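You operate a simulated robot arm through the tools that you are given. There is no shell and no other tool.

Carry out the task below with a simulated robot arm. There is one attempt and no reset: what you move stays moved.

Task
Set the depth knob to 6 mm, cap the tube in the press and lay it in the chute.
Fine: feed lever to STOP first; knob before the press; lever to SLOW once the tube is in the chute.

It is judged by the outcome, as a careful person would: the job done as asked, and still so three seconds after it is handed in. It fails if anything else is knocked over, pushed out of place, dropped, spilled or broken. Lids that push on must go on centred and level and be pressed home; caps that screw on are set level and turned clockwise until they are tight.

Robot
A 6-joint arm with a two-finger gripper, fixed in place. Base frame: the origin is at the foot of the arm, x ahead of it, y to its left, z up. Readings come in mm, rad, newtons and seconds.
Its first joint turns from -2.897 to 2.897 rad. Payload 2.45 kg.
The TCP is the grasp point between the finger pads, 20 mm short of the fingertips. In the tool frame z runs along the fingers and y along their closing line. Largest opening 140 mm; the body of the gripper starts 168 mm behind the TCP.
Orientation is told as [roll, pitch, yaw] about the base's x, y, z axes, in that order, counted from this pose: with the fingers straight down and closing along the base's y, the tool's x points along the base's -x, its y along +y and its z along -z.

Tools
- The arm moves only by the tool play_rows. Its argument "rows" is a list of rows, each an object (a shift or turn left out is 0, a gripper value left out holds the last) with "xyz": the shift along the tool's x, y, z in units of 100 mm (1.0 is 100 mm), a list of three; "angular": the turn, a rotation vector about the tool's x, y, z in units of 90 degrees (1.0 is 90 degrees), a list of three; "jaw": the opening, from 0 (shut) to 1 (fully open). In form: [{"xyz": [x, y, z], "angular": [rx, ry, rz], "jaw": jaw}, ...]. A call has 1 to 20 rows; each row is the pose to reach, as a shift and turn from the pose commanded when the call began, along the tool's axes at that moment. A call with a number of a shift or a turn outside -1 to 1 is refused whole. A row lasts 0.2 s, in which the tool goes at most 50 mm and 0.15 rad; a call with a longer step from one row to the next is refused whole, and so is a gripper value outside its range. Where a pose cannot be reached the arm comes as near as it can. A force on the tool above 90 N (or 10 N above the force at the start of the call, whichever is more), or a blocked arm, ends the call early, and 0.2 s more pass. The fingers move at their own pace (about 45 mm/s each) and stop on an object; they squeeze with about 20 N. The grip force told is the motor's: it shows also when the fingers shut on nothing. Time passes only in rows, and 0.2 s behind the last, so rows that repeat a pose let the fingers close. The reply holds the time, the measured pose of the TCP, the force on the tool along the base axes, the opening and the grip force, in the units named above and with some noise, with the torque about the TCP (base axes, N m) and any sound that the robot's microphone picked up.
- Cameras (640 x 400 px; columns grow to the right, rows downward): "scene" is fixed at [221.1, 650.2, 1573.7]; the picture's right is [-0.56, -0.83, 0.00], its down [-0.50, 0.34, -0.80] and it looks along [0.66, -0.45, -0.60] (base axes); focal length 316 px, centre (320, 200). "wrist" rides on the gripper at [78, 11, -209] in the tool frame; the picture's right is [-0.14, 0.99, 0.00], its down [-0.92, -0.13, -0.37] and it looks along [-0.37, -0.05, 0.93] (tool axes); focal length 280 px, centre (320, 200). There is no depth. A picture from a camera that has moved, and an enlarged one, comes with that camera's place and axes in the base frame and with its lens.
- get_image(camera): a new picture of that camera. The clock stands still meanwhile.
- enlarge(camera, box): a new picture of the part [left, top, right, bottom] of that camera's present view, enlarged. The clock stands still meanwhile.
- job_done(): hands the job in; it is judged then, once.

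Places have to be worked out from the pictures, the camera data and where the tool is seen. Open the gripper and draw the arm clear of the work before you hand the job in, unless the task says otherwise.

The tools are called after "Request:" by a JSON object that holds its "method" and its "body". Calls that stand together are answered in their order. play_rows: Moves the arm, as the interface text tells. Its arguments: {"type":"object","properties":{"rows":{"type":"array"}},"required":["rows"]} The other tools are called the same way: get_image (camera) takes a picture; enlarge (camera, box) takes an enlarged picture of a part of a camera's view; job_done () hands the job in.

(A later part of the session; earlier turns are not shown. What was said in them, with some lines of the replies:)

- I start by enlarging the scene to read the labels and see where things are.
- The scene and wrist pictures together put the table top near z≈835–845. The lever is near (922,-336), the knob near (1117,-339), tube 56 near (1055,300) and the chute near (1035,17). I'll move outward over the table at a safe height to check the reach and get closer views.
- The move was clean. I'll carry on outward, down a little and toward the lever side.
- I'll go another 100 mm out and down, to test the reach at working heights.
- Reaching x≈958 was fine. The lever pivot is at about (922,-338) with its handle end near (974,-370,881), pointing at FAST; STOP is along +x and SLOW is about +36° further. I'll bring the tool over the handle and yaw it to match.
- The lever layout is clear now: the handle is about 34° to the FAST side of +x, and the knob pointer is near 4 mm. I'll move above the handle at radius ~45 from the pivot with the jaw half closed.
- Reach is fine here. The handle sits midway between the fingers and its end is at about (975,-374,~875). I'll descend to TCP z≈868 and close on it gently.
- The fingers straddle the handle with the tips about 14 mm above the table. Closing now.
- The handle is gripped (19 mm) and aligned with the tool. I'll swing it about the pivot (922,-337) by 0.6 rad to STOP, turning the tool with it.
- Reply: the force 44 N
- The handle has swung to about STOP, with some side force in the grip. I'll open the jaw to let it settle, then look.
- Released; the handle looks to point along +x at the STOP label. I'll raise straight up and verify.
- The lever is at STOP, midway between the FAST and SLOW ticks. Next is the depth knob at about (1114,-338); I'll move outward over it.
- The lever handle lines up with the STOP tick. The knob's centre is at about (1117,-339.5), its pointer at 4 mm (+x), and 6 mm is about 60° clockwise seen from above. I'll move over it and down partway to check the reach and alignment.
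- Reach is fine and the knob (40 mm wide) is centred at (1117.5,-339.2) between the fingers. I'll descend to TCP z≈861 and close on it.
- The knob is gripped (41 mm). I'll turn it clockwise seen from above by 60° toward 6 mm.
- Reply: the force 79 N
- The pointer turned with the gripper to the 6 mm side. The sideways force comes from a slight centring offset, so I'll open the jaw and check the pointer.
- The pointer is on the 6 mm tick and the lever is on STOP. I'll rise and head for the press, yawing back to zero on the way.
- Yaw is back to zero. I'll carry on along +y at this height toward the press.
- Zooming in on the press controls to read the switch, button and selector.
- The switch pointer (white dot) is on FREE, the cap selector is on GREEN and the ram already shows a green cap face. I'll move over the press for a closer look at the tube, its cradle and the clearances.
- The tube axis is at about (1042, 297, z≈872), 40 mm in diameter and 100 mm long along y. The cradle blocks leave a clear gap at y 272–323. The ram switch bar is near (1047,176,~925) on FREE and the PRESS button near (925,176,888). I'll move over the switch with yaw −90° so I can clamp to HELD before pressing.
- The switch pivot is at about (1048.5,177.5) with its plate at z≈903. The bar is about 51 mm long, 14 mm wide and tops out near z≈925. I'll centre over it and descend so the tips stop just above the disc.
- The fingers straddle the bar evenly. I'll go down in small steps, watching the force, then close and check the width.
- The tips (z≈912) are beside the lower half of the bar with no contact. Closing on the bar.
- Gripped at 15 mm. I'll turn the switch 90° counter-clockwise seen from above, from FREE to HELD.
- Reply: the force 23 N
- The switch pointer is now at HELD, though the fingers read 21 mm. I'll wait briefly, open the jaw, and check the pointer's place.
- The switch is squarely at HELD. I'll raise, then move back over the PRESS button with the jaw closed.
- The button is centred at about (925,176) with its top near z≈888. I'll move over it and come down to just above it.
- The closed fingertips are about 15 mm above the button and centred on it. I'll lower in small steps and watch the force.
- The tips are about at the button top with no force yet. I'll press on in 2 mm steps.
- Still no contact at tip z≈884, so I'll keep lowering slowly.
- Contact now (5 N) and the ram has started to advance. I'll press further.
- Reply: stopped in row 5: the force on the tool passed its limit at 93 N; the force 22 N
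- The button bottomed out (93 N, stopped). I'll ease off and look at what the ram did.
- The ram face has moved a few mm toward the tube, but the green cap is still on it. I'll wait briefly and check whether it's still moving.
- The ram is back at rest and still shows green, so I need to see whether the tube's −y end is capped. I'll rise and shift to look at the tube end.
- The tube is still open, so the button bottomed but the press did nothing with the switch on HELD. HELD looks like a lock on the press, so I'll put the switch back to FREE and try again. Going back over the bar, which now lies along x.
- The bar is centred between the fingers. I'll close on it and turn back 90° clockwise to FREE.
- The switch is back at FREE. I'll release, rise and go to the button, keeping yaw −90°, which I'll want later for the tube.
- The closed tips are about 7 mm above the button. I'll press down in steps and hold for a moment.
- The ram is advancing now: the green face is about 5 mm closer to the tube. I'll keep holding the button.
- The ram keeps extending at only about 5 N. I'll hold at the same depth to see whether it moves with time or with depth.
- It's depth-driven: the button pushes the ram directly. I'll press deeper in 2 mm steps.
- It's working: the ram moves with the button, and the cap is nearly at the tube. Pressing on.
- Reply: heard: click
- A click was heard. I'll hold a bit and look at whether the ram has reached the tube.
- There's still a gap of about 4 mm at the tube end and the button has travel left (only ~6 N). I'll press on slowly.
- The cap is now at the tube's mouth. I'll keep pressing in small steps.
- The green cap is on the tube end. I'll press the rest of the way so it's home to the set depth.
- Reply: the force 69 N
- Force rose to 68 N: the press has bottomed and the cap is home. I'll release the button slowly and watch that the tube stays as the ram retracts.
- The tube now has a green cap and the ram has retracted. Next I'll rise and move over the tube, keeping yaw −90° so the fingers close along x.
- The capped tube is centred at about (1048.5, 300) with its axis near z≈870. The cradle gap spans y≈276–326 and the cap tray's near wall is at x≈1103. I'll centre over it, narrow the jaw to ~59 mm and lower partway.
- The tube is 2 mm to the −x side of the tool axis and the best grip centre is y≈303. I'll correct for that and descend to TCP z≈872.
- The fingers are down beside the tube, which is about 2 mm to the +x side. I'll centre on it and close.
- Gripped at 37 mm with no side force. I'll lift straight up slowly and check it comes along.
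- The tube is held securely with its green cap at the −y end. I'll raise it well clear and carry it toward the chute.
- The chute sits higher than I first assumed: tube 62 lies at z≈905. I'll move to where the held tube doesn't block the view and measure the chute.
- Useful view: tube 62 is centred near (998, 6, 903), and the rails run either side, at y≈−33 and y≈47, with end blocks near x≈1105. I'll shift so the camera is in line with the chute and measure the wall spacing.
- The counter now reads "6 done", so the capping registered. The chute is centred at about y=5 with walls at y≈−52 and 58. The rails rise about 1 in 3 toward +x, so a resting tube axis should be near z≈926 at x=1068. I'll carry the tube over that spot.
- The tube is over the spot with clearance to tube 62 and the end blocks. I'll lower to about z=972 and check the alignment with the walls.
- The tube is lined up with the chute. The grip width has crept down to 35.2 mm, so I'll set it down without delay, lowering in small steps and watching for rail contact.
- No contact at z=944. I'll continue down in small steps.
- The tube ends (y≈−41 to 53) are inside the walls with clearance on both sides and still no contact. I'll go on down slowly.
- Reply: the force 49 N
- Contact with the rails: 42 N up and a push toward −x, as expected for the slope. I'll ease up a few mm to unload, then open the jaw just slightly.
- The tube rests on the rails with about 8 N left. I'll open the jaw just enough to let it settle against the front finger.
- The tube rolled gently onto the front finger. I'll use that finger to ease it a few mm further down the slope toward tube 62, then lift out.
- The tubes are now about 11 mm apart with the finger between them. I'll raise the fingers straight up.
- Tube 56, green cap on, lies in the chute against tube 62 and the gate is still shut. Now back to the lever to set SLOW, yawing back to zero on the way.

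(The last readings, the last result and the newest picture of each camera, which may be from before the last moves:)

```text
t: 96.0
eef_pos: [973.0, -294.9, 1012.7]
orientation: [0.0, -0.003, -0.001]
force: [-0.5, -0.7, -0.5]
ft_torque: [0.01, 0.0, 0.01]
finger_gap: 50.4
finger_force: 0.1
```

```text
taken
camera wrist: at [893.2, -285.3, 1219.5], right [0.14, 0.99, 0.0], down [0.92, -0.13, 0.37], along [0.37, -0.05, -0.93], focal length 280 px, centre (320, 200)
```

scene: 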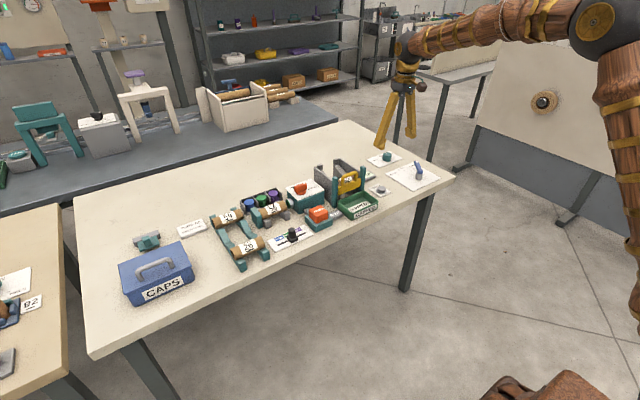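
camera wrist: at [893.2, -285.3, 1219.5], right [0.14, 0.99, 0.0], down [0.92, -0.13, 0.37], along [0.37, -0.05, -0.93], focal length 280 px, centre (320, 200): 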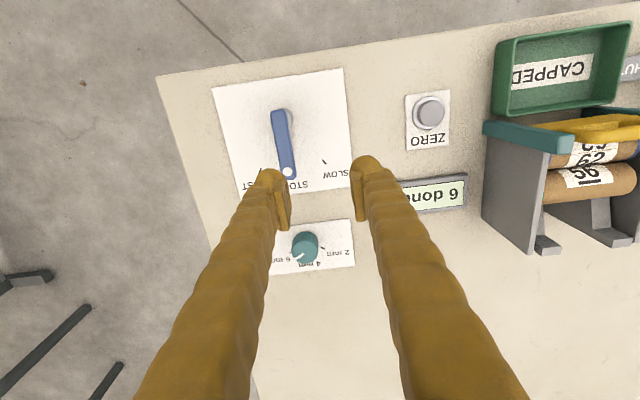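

The lever is still at STOP. I'll move above the handle at radius ~46 and open the jaw to 70 mm.

Request:
{"method": "play_rows", "body": {"rows": [{"xyz": [0.03, -0.2, 0.1], "jaw": 0.5}, {"xyz": [0.03, -0.43, 0.3], "jaw": 0.5}, {"xyz": [0.03, -0.43, 0.6], "jaw": 0.5}, {"xyz": [0.03, -0.43, 0.8], "jaw": 0.5}, {"xyz": [0.03, -0.43, 0.8], "jaw": 0.5}]}}

Request:
{"method": "enlarge", "body": {"camera": "wrist", "box": [200, 50, 440, 260]}}

```text
t: 97.2
eef_pos: [970.5, -338.7, 934.9]
orientation: [0.0, -0.004, -0.001]
force: [0.1, 0.3, -0.4]
ft_torque: [0.01, 0.01, 0.0]
finger_gap: 69.8
finger_force: 0.0
```

```text
1.90 times, centred on (320, 155) of wrist
camera zoom: at [890.6, -327.7, 1142.5], right [0.14, 0.99, 0.0], down [0.92, -0.13, 0.37], along [0.37, -0.05, -0.93], focal length 534 px, centre (320, 286)
```

zoom: 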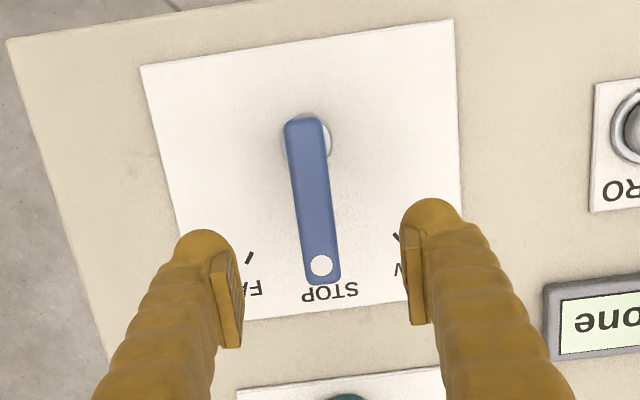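

The handle is centred between the fingers. I'll descend to z≈869 and close on it.

Request:
{"method": "play_rows", "body": {"rows": [{"xyz": [0, 0, 0.25]}, {"xyz": [0, 0, 0.45]}, {"xyz": [0, 0, 0.6]}, {"xyz": [0, 0, 0.655]}, {"xyz": [0, 0, 0.655]}, {"xyz": [0, 0, 0.655], "jaw": 0.3}, {"xyz": [0, 0, 0.655], "jaw": 0.2}, {"xyz": [0, 0, 0.655], "jaw": 0.08}, {"xyz": [0, 0, 0.655], "jaw": 0.08}, {"xyz": [0, 0, 0.655], "jaw": 0.08}]}}

Request:
{"method": "enlarge", "body": {"camera": "wrist", "box": [200, 50, 440, 260]}}

```text
t: 99.5
eef_pos: [967.8, -338.7, 867.7]
orientation: [-0.001, -0.004, 0.001]
force: [1.8, -8.3, -1.1]
ft_torque: [-0.09, -0.04, 0.37]
finger_gap: 19.1
finger_force: 40.7
```

```text
1.90 times, centred on (320, 155) of wrist
camera zoom: at [889.7, -328.3, 1074.1], right [0.14, 0.99, 0.0], down [0.92, -0.13, 0.37], along [0.37, -0.05, -0.93], focal length 534 px, centre (320, 286)
```

zoom: 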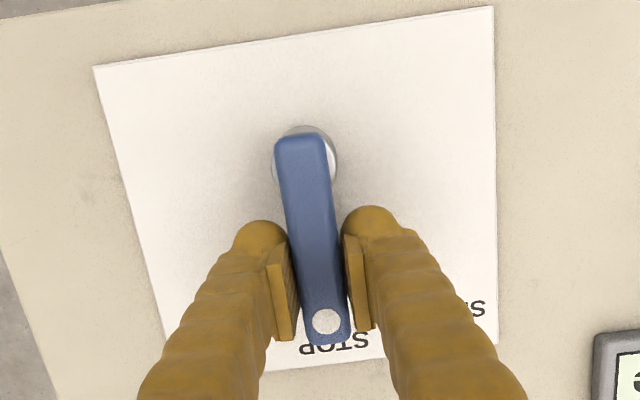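

Gripped at 19 mm. I'll swing it counter-clockwise about the pivot (923.5,-339.5) by 0.605 rad to SLOW.

Request:
{"method": "play_rows", "body": {"rows": [{"xyz": [0.0022, 0.0442, 0], "angular": [0, 0, -0.0637]}, {"xyz": [0.0088, 0.088, 0], "angular": [0, 0, -0.1273]}, {"xyz": [0.0198, 0.1309, 0], "angular": [0, 0, -0.191]}, {"xyz": [0.035, 0.1725, 0], "angular": [0, 0, -0.2546]}, {"xyz": [0.0542, 0.2124, 0], "angular": [0, 0, -0.3183]}, {"xyz": [0.0787, 0.252, 0], "angular": [0, 0, -0.3852]}, {"xyz": [0.0787, 0.252, 0], "angular": [0, 0, -0.3852]}]}}

Request:
{"method": "enlarge", "body": {"camera": "wrist", "box": [200, 50, 440, 260]}}

```text
t: 101.0
eef_pos: [960.4, -313.8, 866.4]
orientation: [-0.003, -0.003, 0.605]
force: [23.9, -25.3, -8.9]
ft_torque: [-0.14, -0.32, 0.32]
finger_gap: 19.1
finger_force: 44.4
```

```text
1.90 times, centred on (320, 155) of wrist
camera zoom: at [889.2, -349.9, 1074.1], right [-0.45, 0.89, 0.0], down [0.83, 0.42, 0.37], along [0.33, 0.17, -0.93], focal length 534 px, centre (320, 286)
```

zoom: 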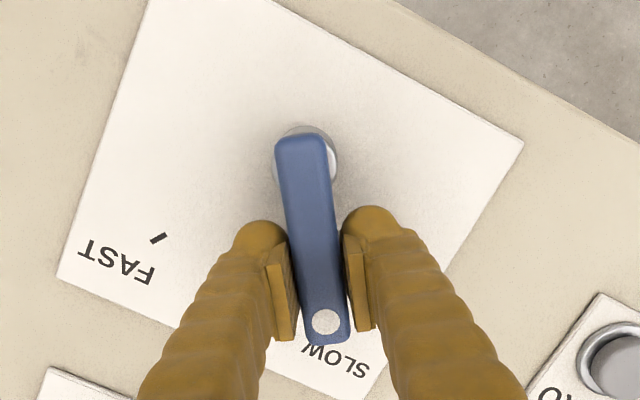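

The handle now points at SLOW. I'll open the jaw, let it settle, and rise straight up to check.

Request:
{"method": "play_rows", "body": {"rows": [{"jaw": 0.3}, {"jaw": 0.5}, {"jaw": 0.5}, {"jaw": 0.5}, {"xyz": [0, 0, -0.3], "jaw": 0.5}, {"xyz": [0, 0, -0.7], "jaw": 0.5}, {"xyz": [0, 0, -1.0], "jaw": 0.5}, {"xyz": [0, 0, -1.0], "jaw": 0.5}]}}

Request:
{"method": "enlarge", "body": {"camera": "wrist", "box": [180, 40, 460, 280]}}

Request:
{"method": "enlarge", "body": {"camera": "scene", "box": [350, 130, 460, 220]}}

```text
t: 102.8
eef_pos: [961.7, -312.8, 965.9]
orientation: [-0.002, -0.002, 0.604]
force: [-0.3, -0.4, -0.6]
ft_torque: [-0.03, 0.01, 0.03]
finger_gap: 69.8
finger_force: 0.1
```

```text
1.67 times, centred on (320, 160) of wrist
camera zoom: at [889.7, -348.0, 1173.9], right [-0.45, 0.89, 0.0], down [0.83, 0.42, 0.37], along [0.33, 0.17, -0.93], focal length 467 px, centre (320, 267)
```

zoom: 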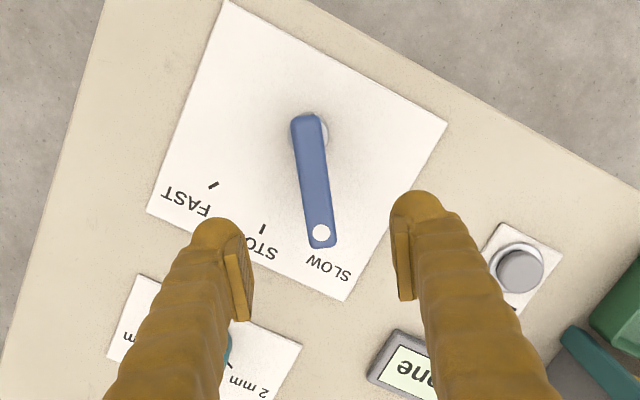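

```text
4.44 times, centred on (405, 175) of scene
camera zoom: at [221.1, 650.2, 1573.7], right [-0.56, -0.83, 0.0], down [-0.5, 0.34, -0.8], along [0.66, -0.45, -0.6], focal length 1404 px, centre (-58, 311)
```

zoom: 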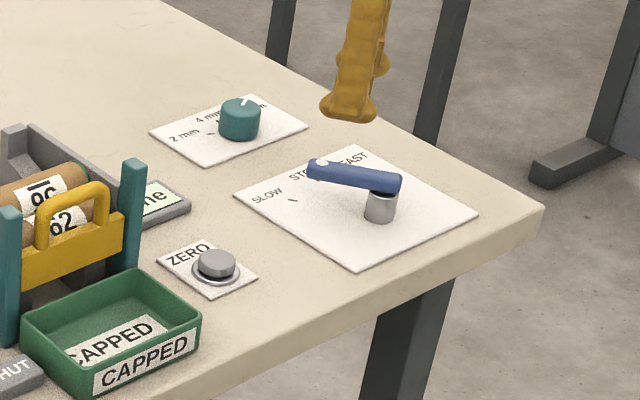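

The lever is at SLOW (about 35° from STOP). I'll open the gripper fully and draw the arm up and back, then check everything once more.

Request:
{"method": "play_rows", "body": {"rows": [{"xyz": [0, 0, -0.4], "jaw": 1.0}, {"xyz": [0, 0, -0.8]}, {"xyz": [0.2, 0.1, -1.0]}, {"xyz": [0.5, 0.3, -1.0]}, {"xyz": [0.8, 0.5, -1.0]}, {"xyz": [1.0, 0.6, -1.0]}, {"xyz": [1.0, 0.6, -1.0]}]}}

Request:
{"method": "play_rows", "body": {"rows": [{"xyz": [0.3, 0.3, -0.2], "angular": [0, 0, 0.08]}, {"xyz": [0.6, 0.6, -0.4], "angular": [0, 0, 0.16]}, {"xyz": [0.85, 0.85, -0.6], "angular": [0, 0, 0.24]}, {"xyz": [1.0, 1.0, -0.8], "angular": [0, 0, 0.32]}, {"xyz": [1.0, 1.0, -0.8], "angular": [0, 0, 0.384]}, {"xyz": [1.0, 1.0, -0.8], "angular": [0, 0, 0.384]}]}}

Request:
{"method": "get_image", "body": {"camera": "scene"}}

Request:
{"method": "get_image", "body": {"camera": "wrist"}}

Request:
{"method": "enlarge", "body": {"camera": "scene", "box": [310, 140, 460, 230]}}

Request:
{"method": "enlarge", "body": {"camera": "scene", "box": [200, 160, 340, 270]}}

```text
t: 104.5
eef_pos: [838.2, -321.8, 1066.3]
orientation: [-0.002, -0.002, 0.605]
force: [-0.1, 0.3, 0.4]
ft_torque: [0.02, 0.02, 0.01]
finger_gap: 140.0
finger_force: 0.0
```

```text
t: 105.8
eef_pos: [702.9, -296.8, 1145.5]
orientation: [0.001, -0.004, 0.002]
force: [-0.7, 0.4, 0.6]
ft_torque: [-0.01, 0.01, -0.01]
finger_gap: 139.7
finger_force: 0.1
```

```text
taken
```

scene: 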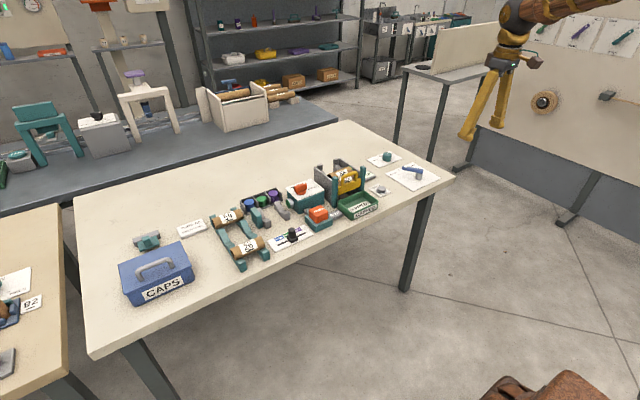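

```text
taken
camera wrist: at [623.9, -285.3, 1352.3], right [0.14, 0.99, 0.0], down [0.92, -0.13, 0.37], along [0.37, -0.05, -0.93], focal length 280 px, centre (320, 200)
```

wrist: 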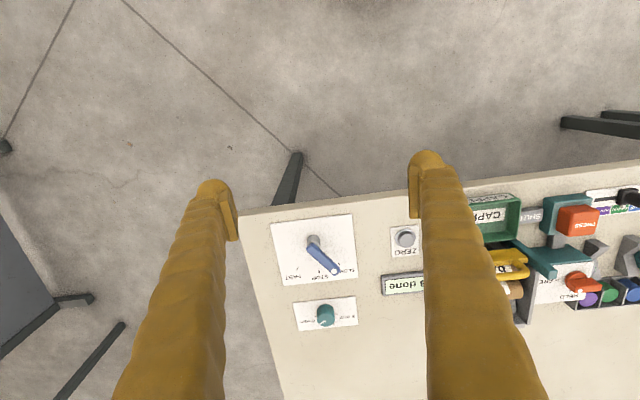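

```text
4.27 times, centred on (385, 185) of scene
camera zoom: at [221.1, 650.2, 1573.7], right [-0.56, -0.83, 0.0], down [-0.5, 0.34, -0.8], along [0.66, -0.45, -0.6], focal length 1348 px, centre (43, 264)
```

zoom: 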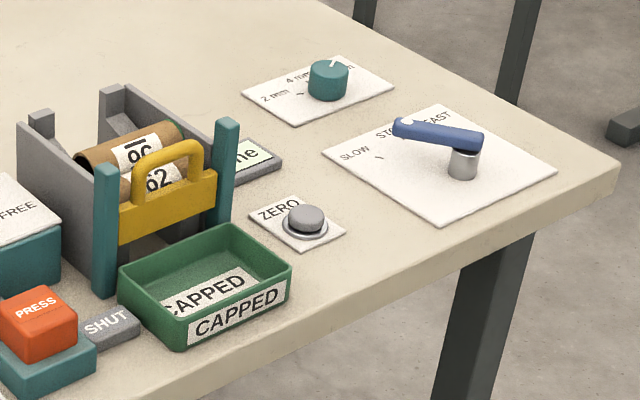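

```text
3.64 times, centred on (270, 215) of scene
camera zoom: at [221.1, 650.2, 1573.7], right [-0.56, -0.83, 0.0], down [-0.5, 0.34, -0.8], along [0.66, -0.45, -0.6], focal length 1149 px, centre (502, 146)
```

zoom: 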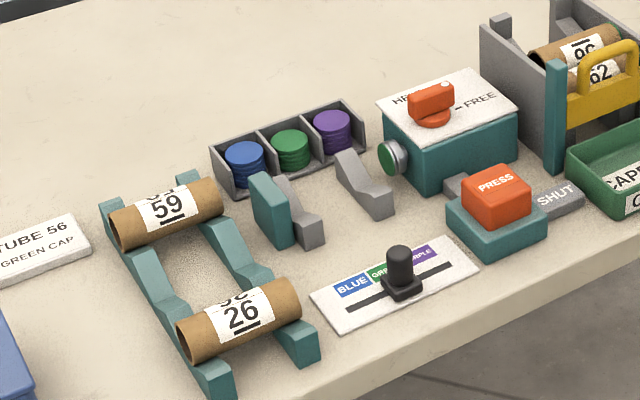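

Everything looks in order. One last close check of the lever and knob positions.

Request:
{"method": "enlarge", "body": {"camera": "wrist", "box": [250, 200, 410, 340]}}

Request:
{"method": "enlarge", "body": {"camera": "scene", "box": [315, 150, 375, 200]}}

```text
2.86 times, centred on (330, 270) of wrist
camera zoom: at [623.9, -285.3, 1352.3], right [0.14, 0.99, 0.0], down [0.92, -0.13, 0.37], along [0.37, -0.05, -0.93], focal length 801 px, centre (291, 0)
```

zoom: 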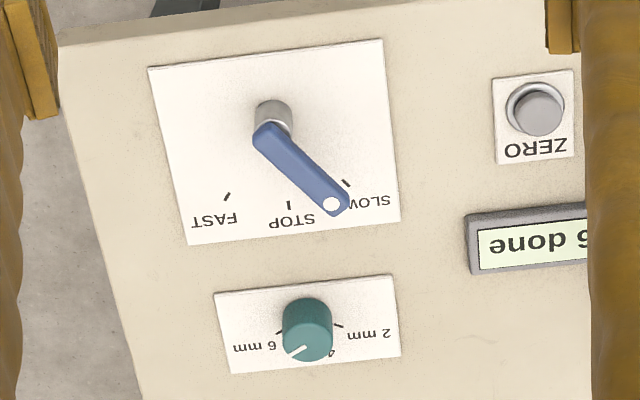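

```text
8.00 times, centred on (345, 175) of scene
camera zoom: at [221.1, 650.2, 1573.7], right [-0.56, -0.83, 0.0], down [-0.5, 0.34, -0.8], along [0.66, -0.45, -0.6], focal length 2527 px, centre (120, 400)
```

zoom: 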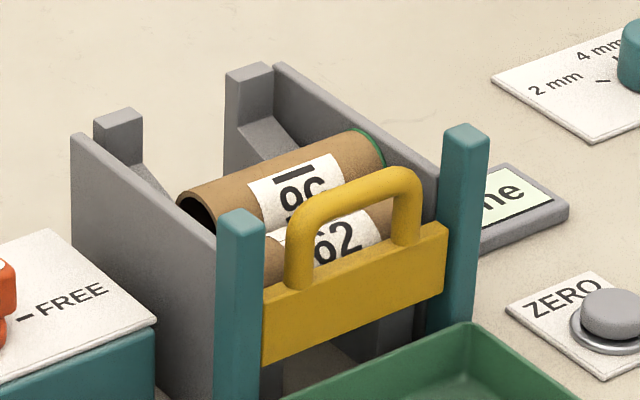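

The lever handle lines up with the SLOW tick and the knob is on 6 mm. Green-capped tube 56 lies in the chute behind the shut gate, and the counter reads 6 done. The switch is back on FREE, nothing else has moved, and the arm is clear with the gripper open, so I'm handing in the job.

Request:
{"method": "job_done", "body": {}}

```text
The job is handed in.
```

The job is done and handed in: tube 56 has its green cap, is pressed to 6 mm and lies in the chute behind the shut gate.

- **Feed lever:** I set it to STOP first, and to SLOW once the tube was in the chute. The final pictures show it lined up with the SLOW mark.
- **Depth knob:** I turned it from 4 mm to 6 mm before using the press.
- **Capping:** The cap selector was already on GREEN, matching the "TUBE 56 / GREEN CAP" card. I pressed the button until it bottomed at about 68 N. The counter went from 5 to 6 done.
- **Chute:** I set the tube on the rails and it rolled down to rest against tube 62.

One extra step: I turned the HELD/FREE switch to HELD before the first press, and the press did nothing. I put it back to FREE, where it had started, and the second press worked. It is still on FREE.

In the last pictures nothing else had moved. The gripper is open and the arm is clear of the table.
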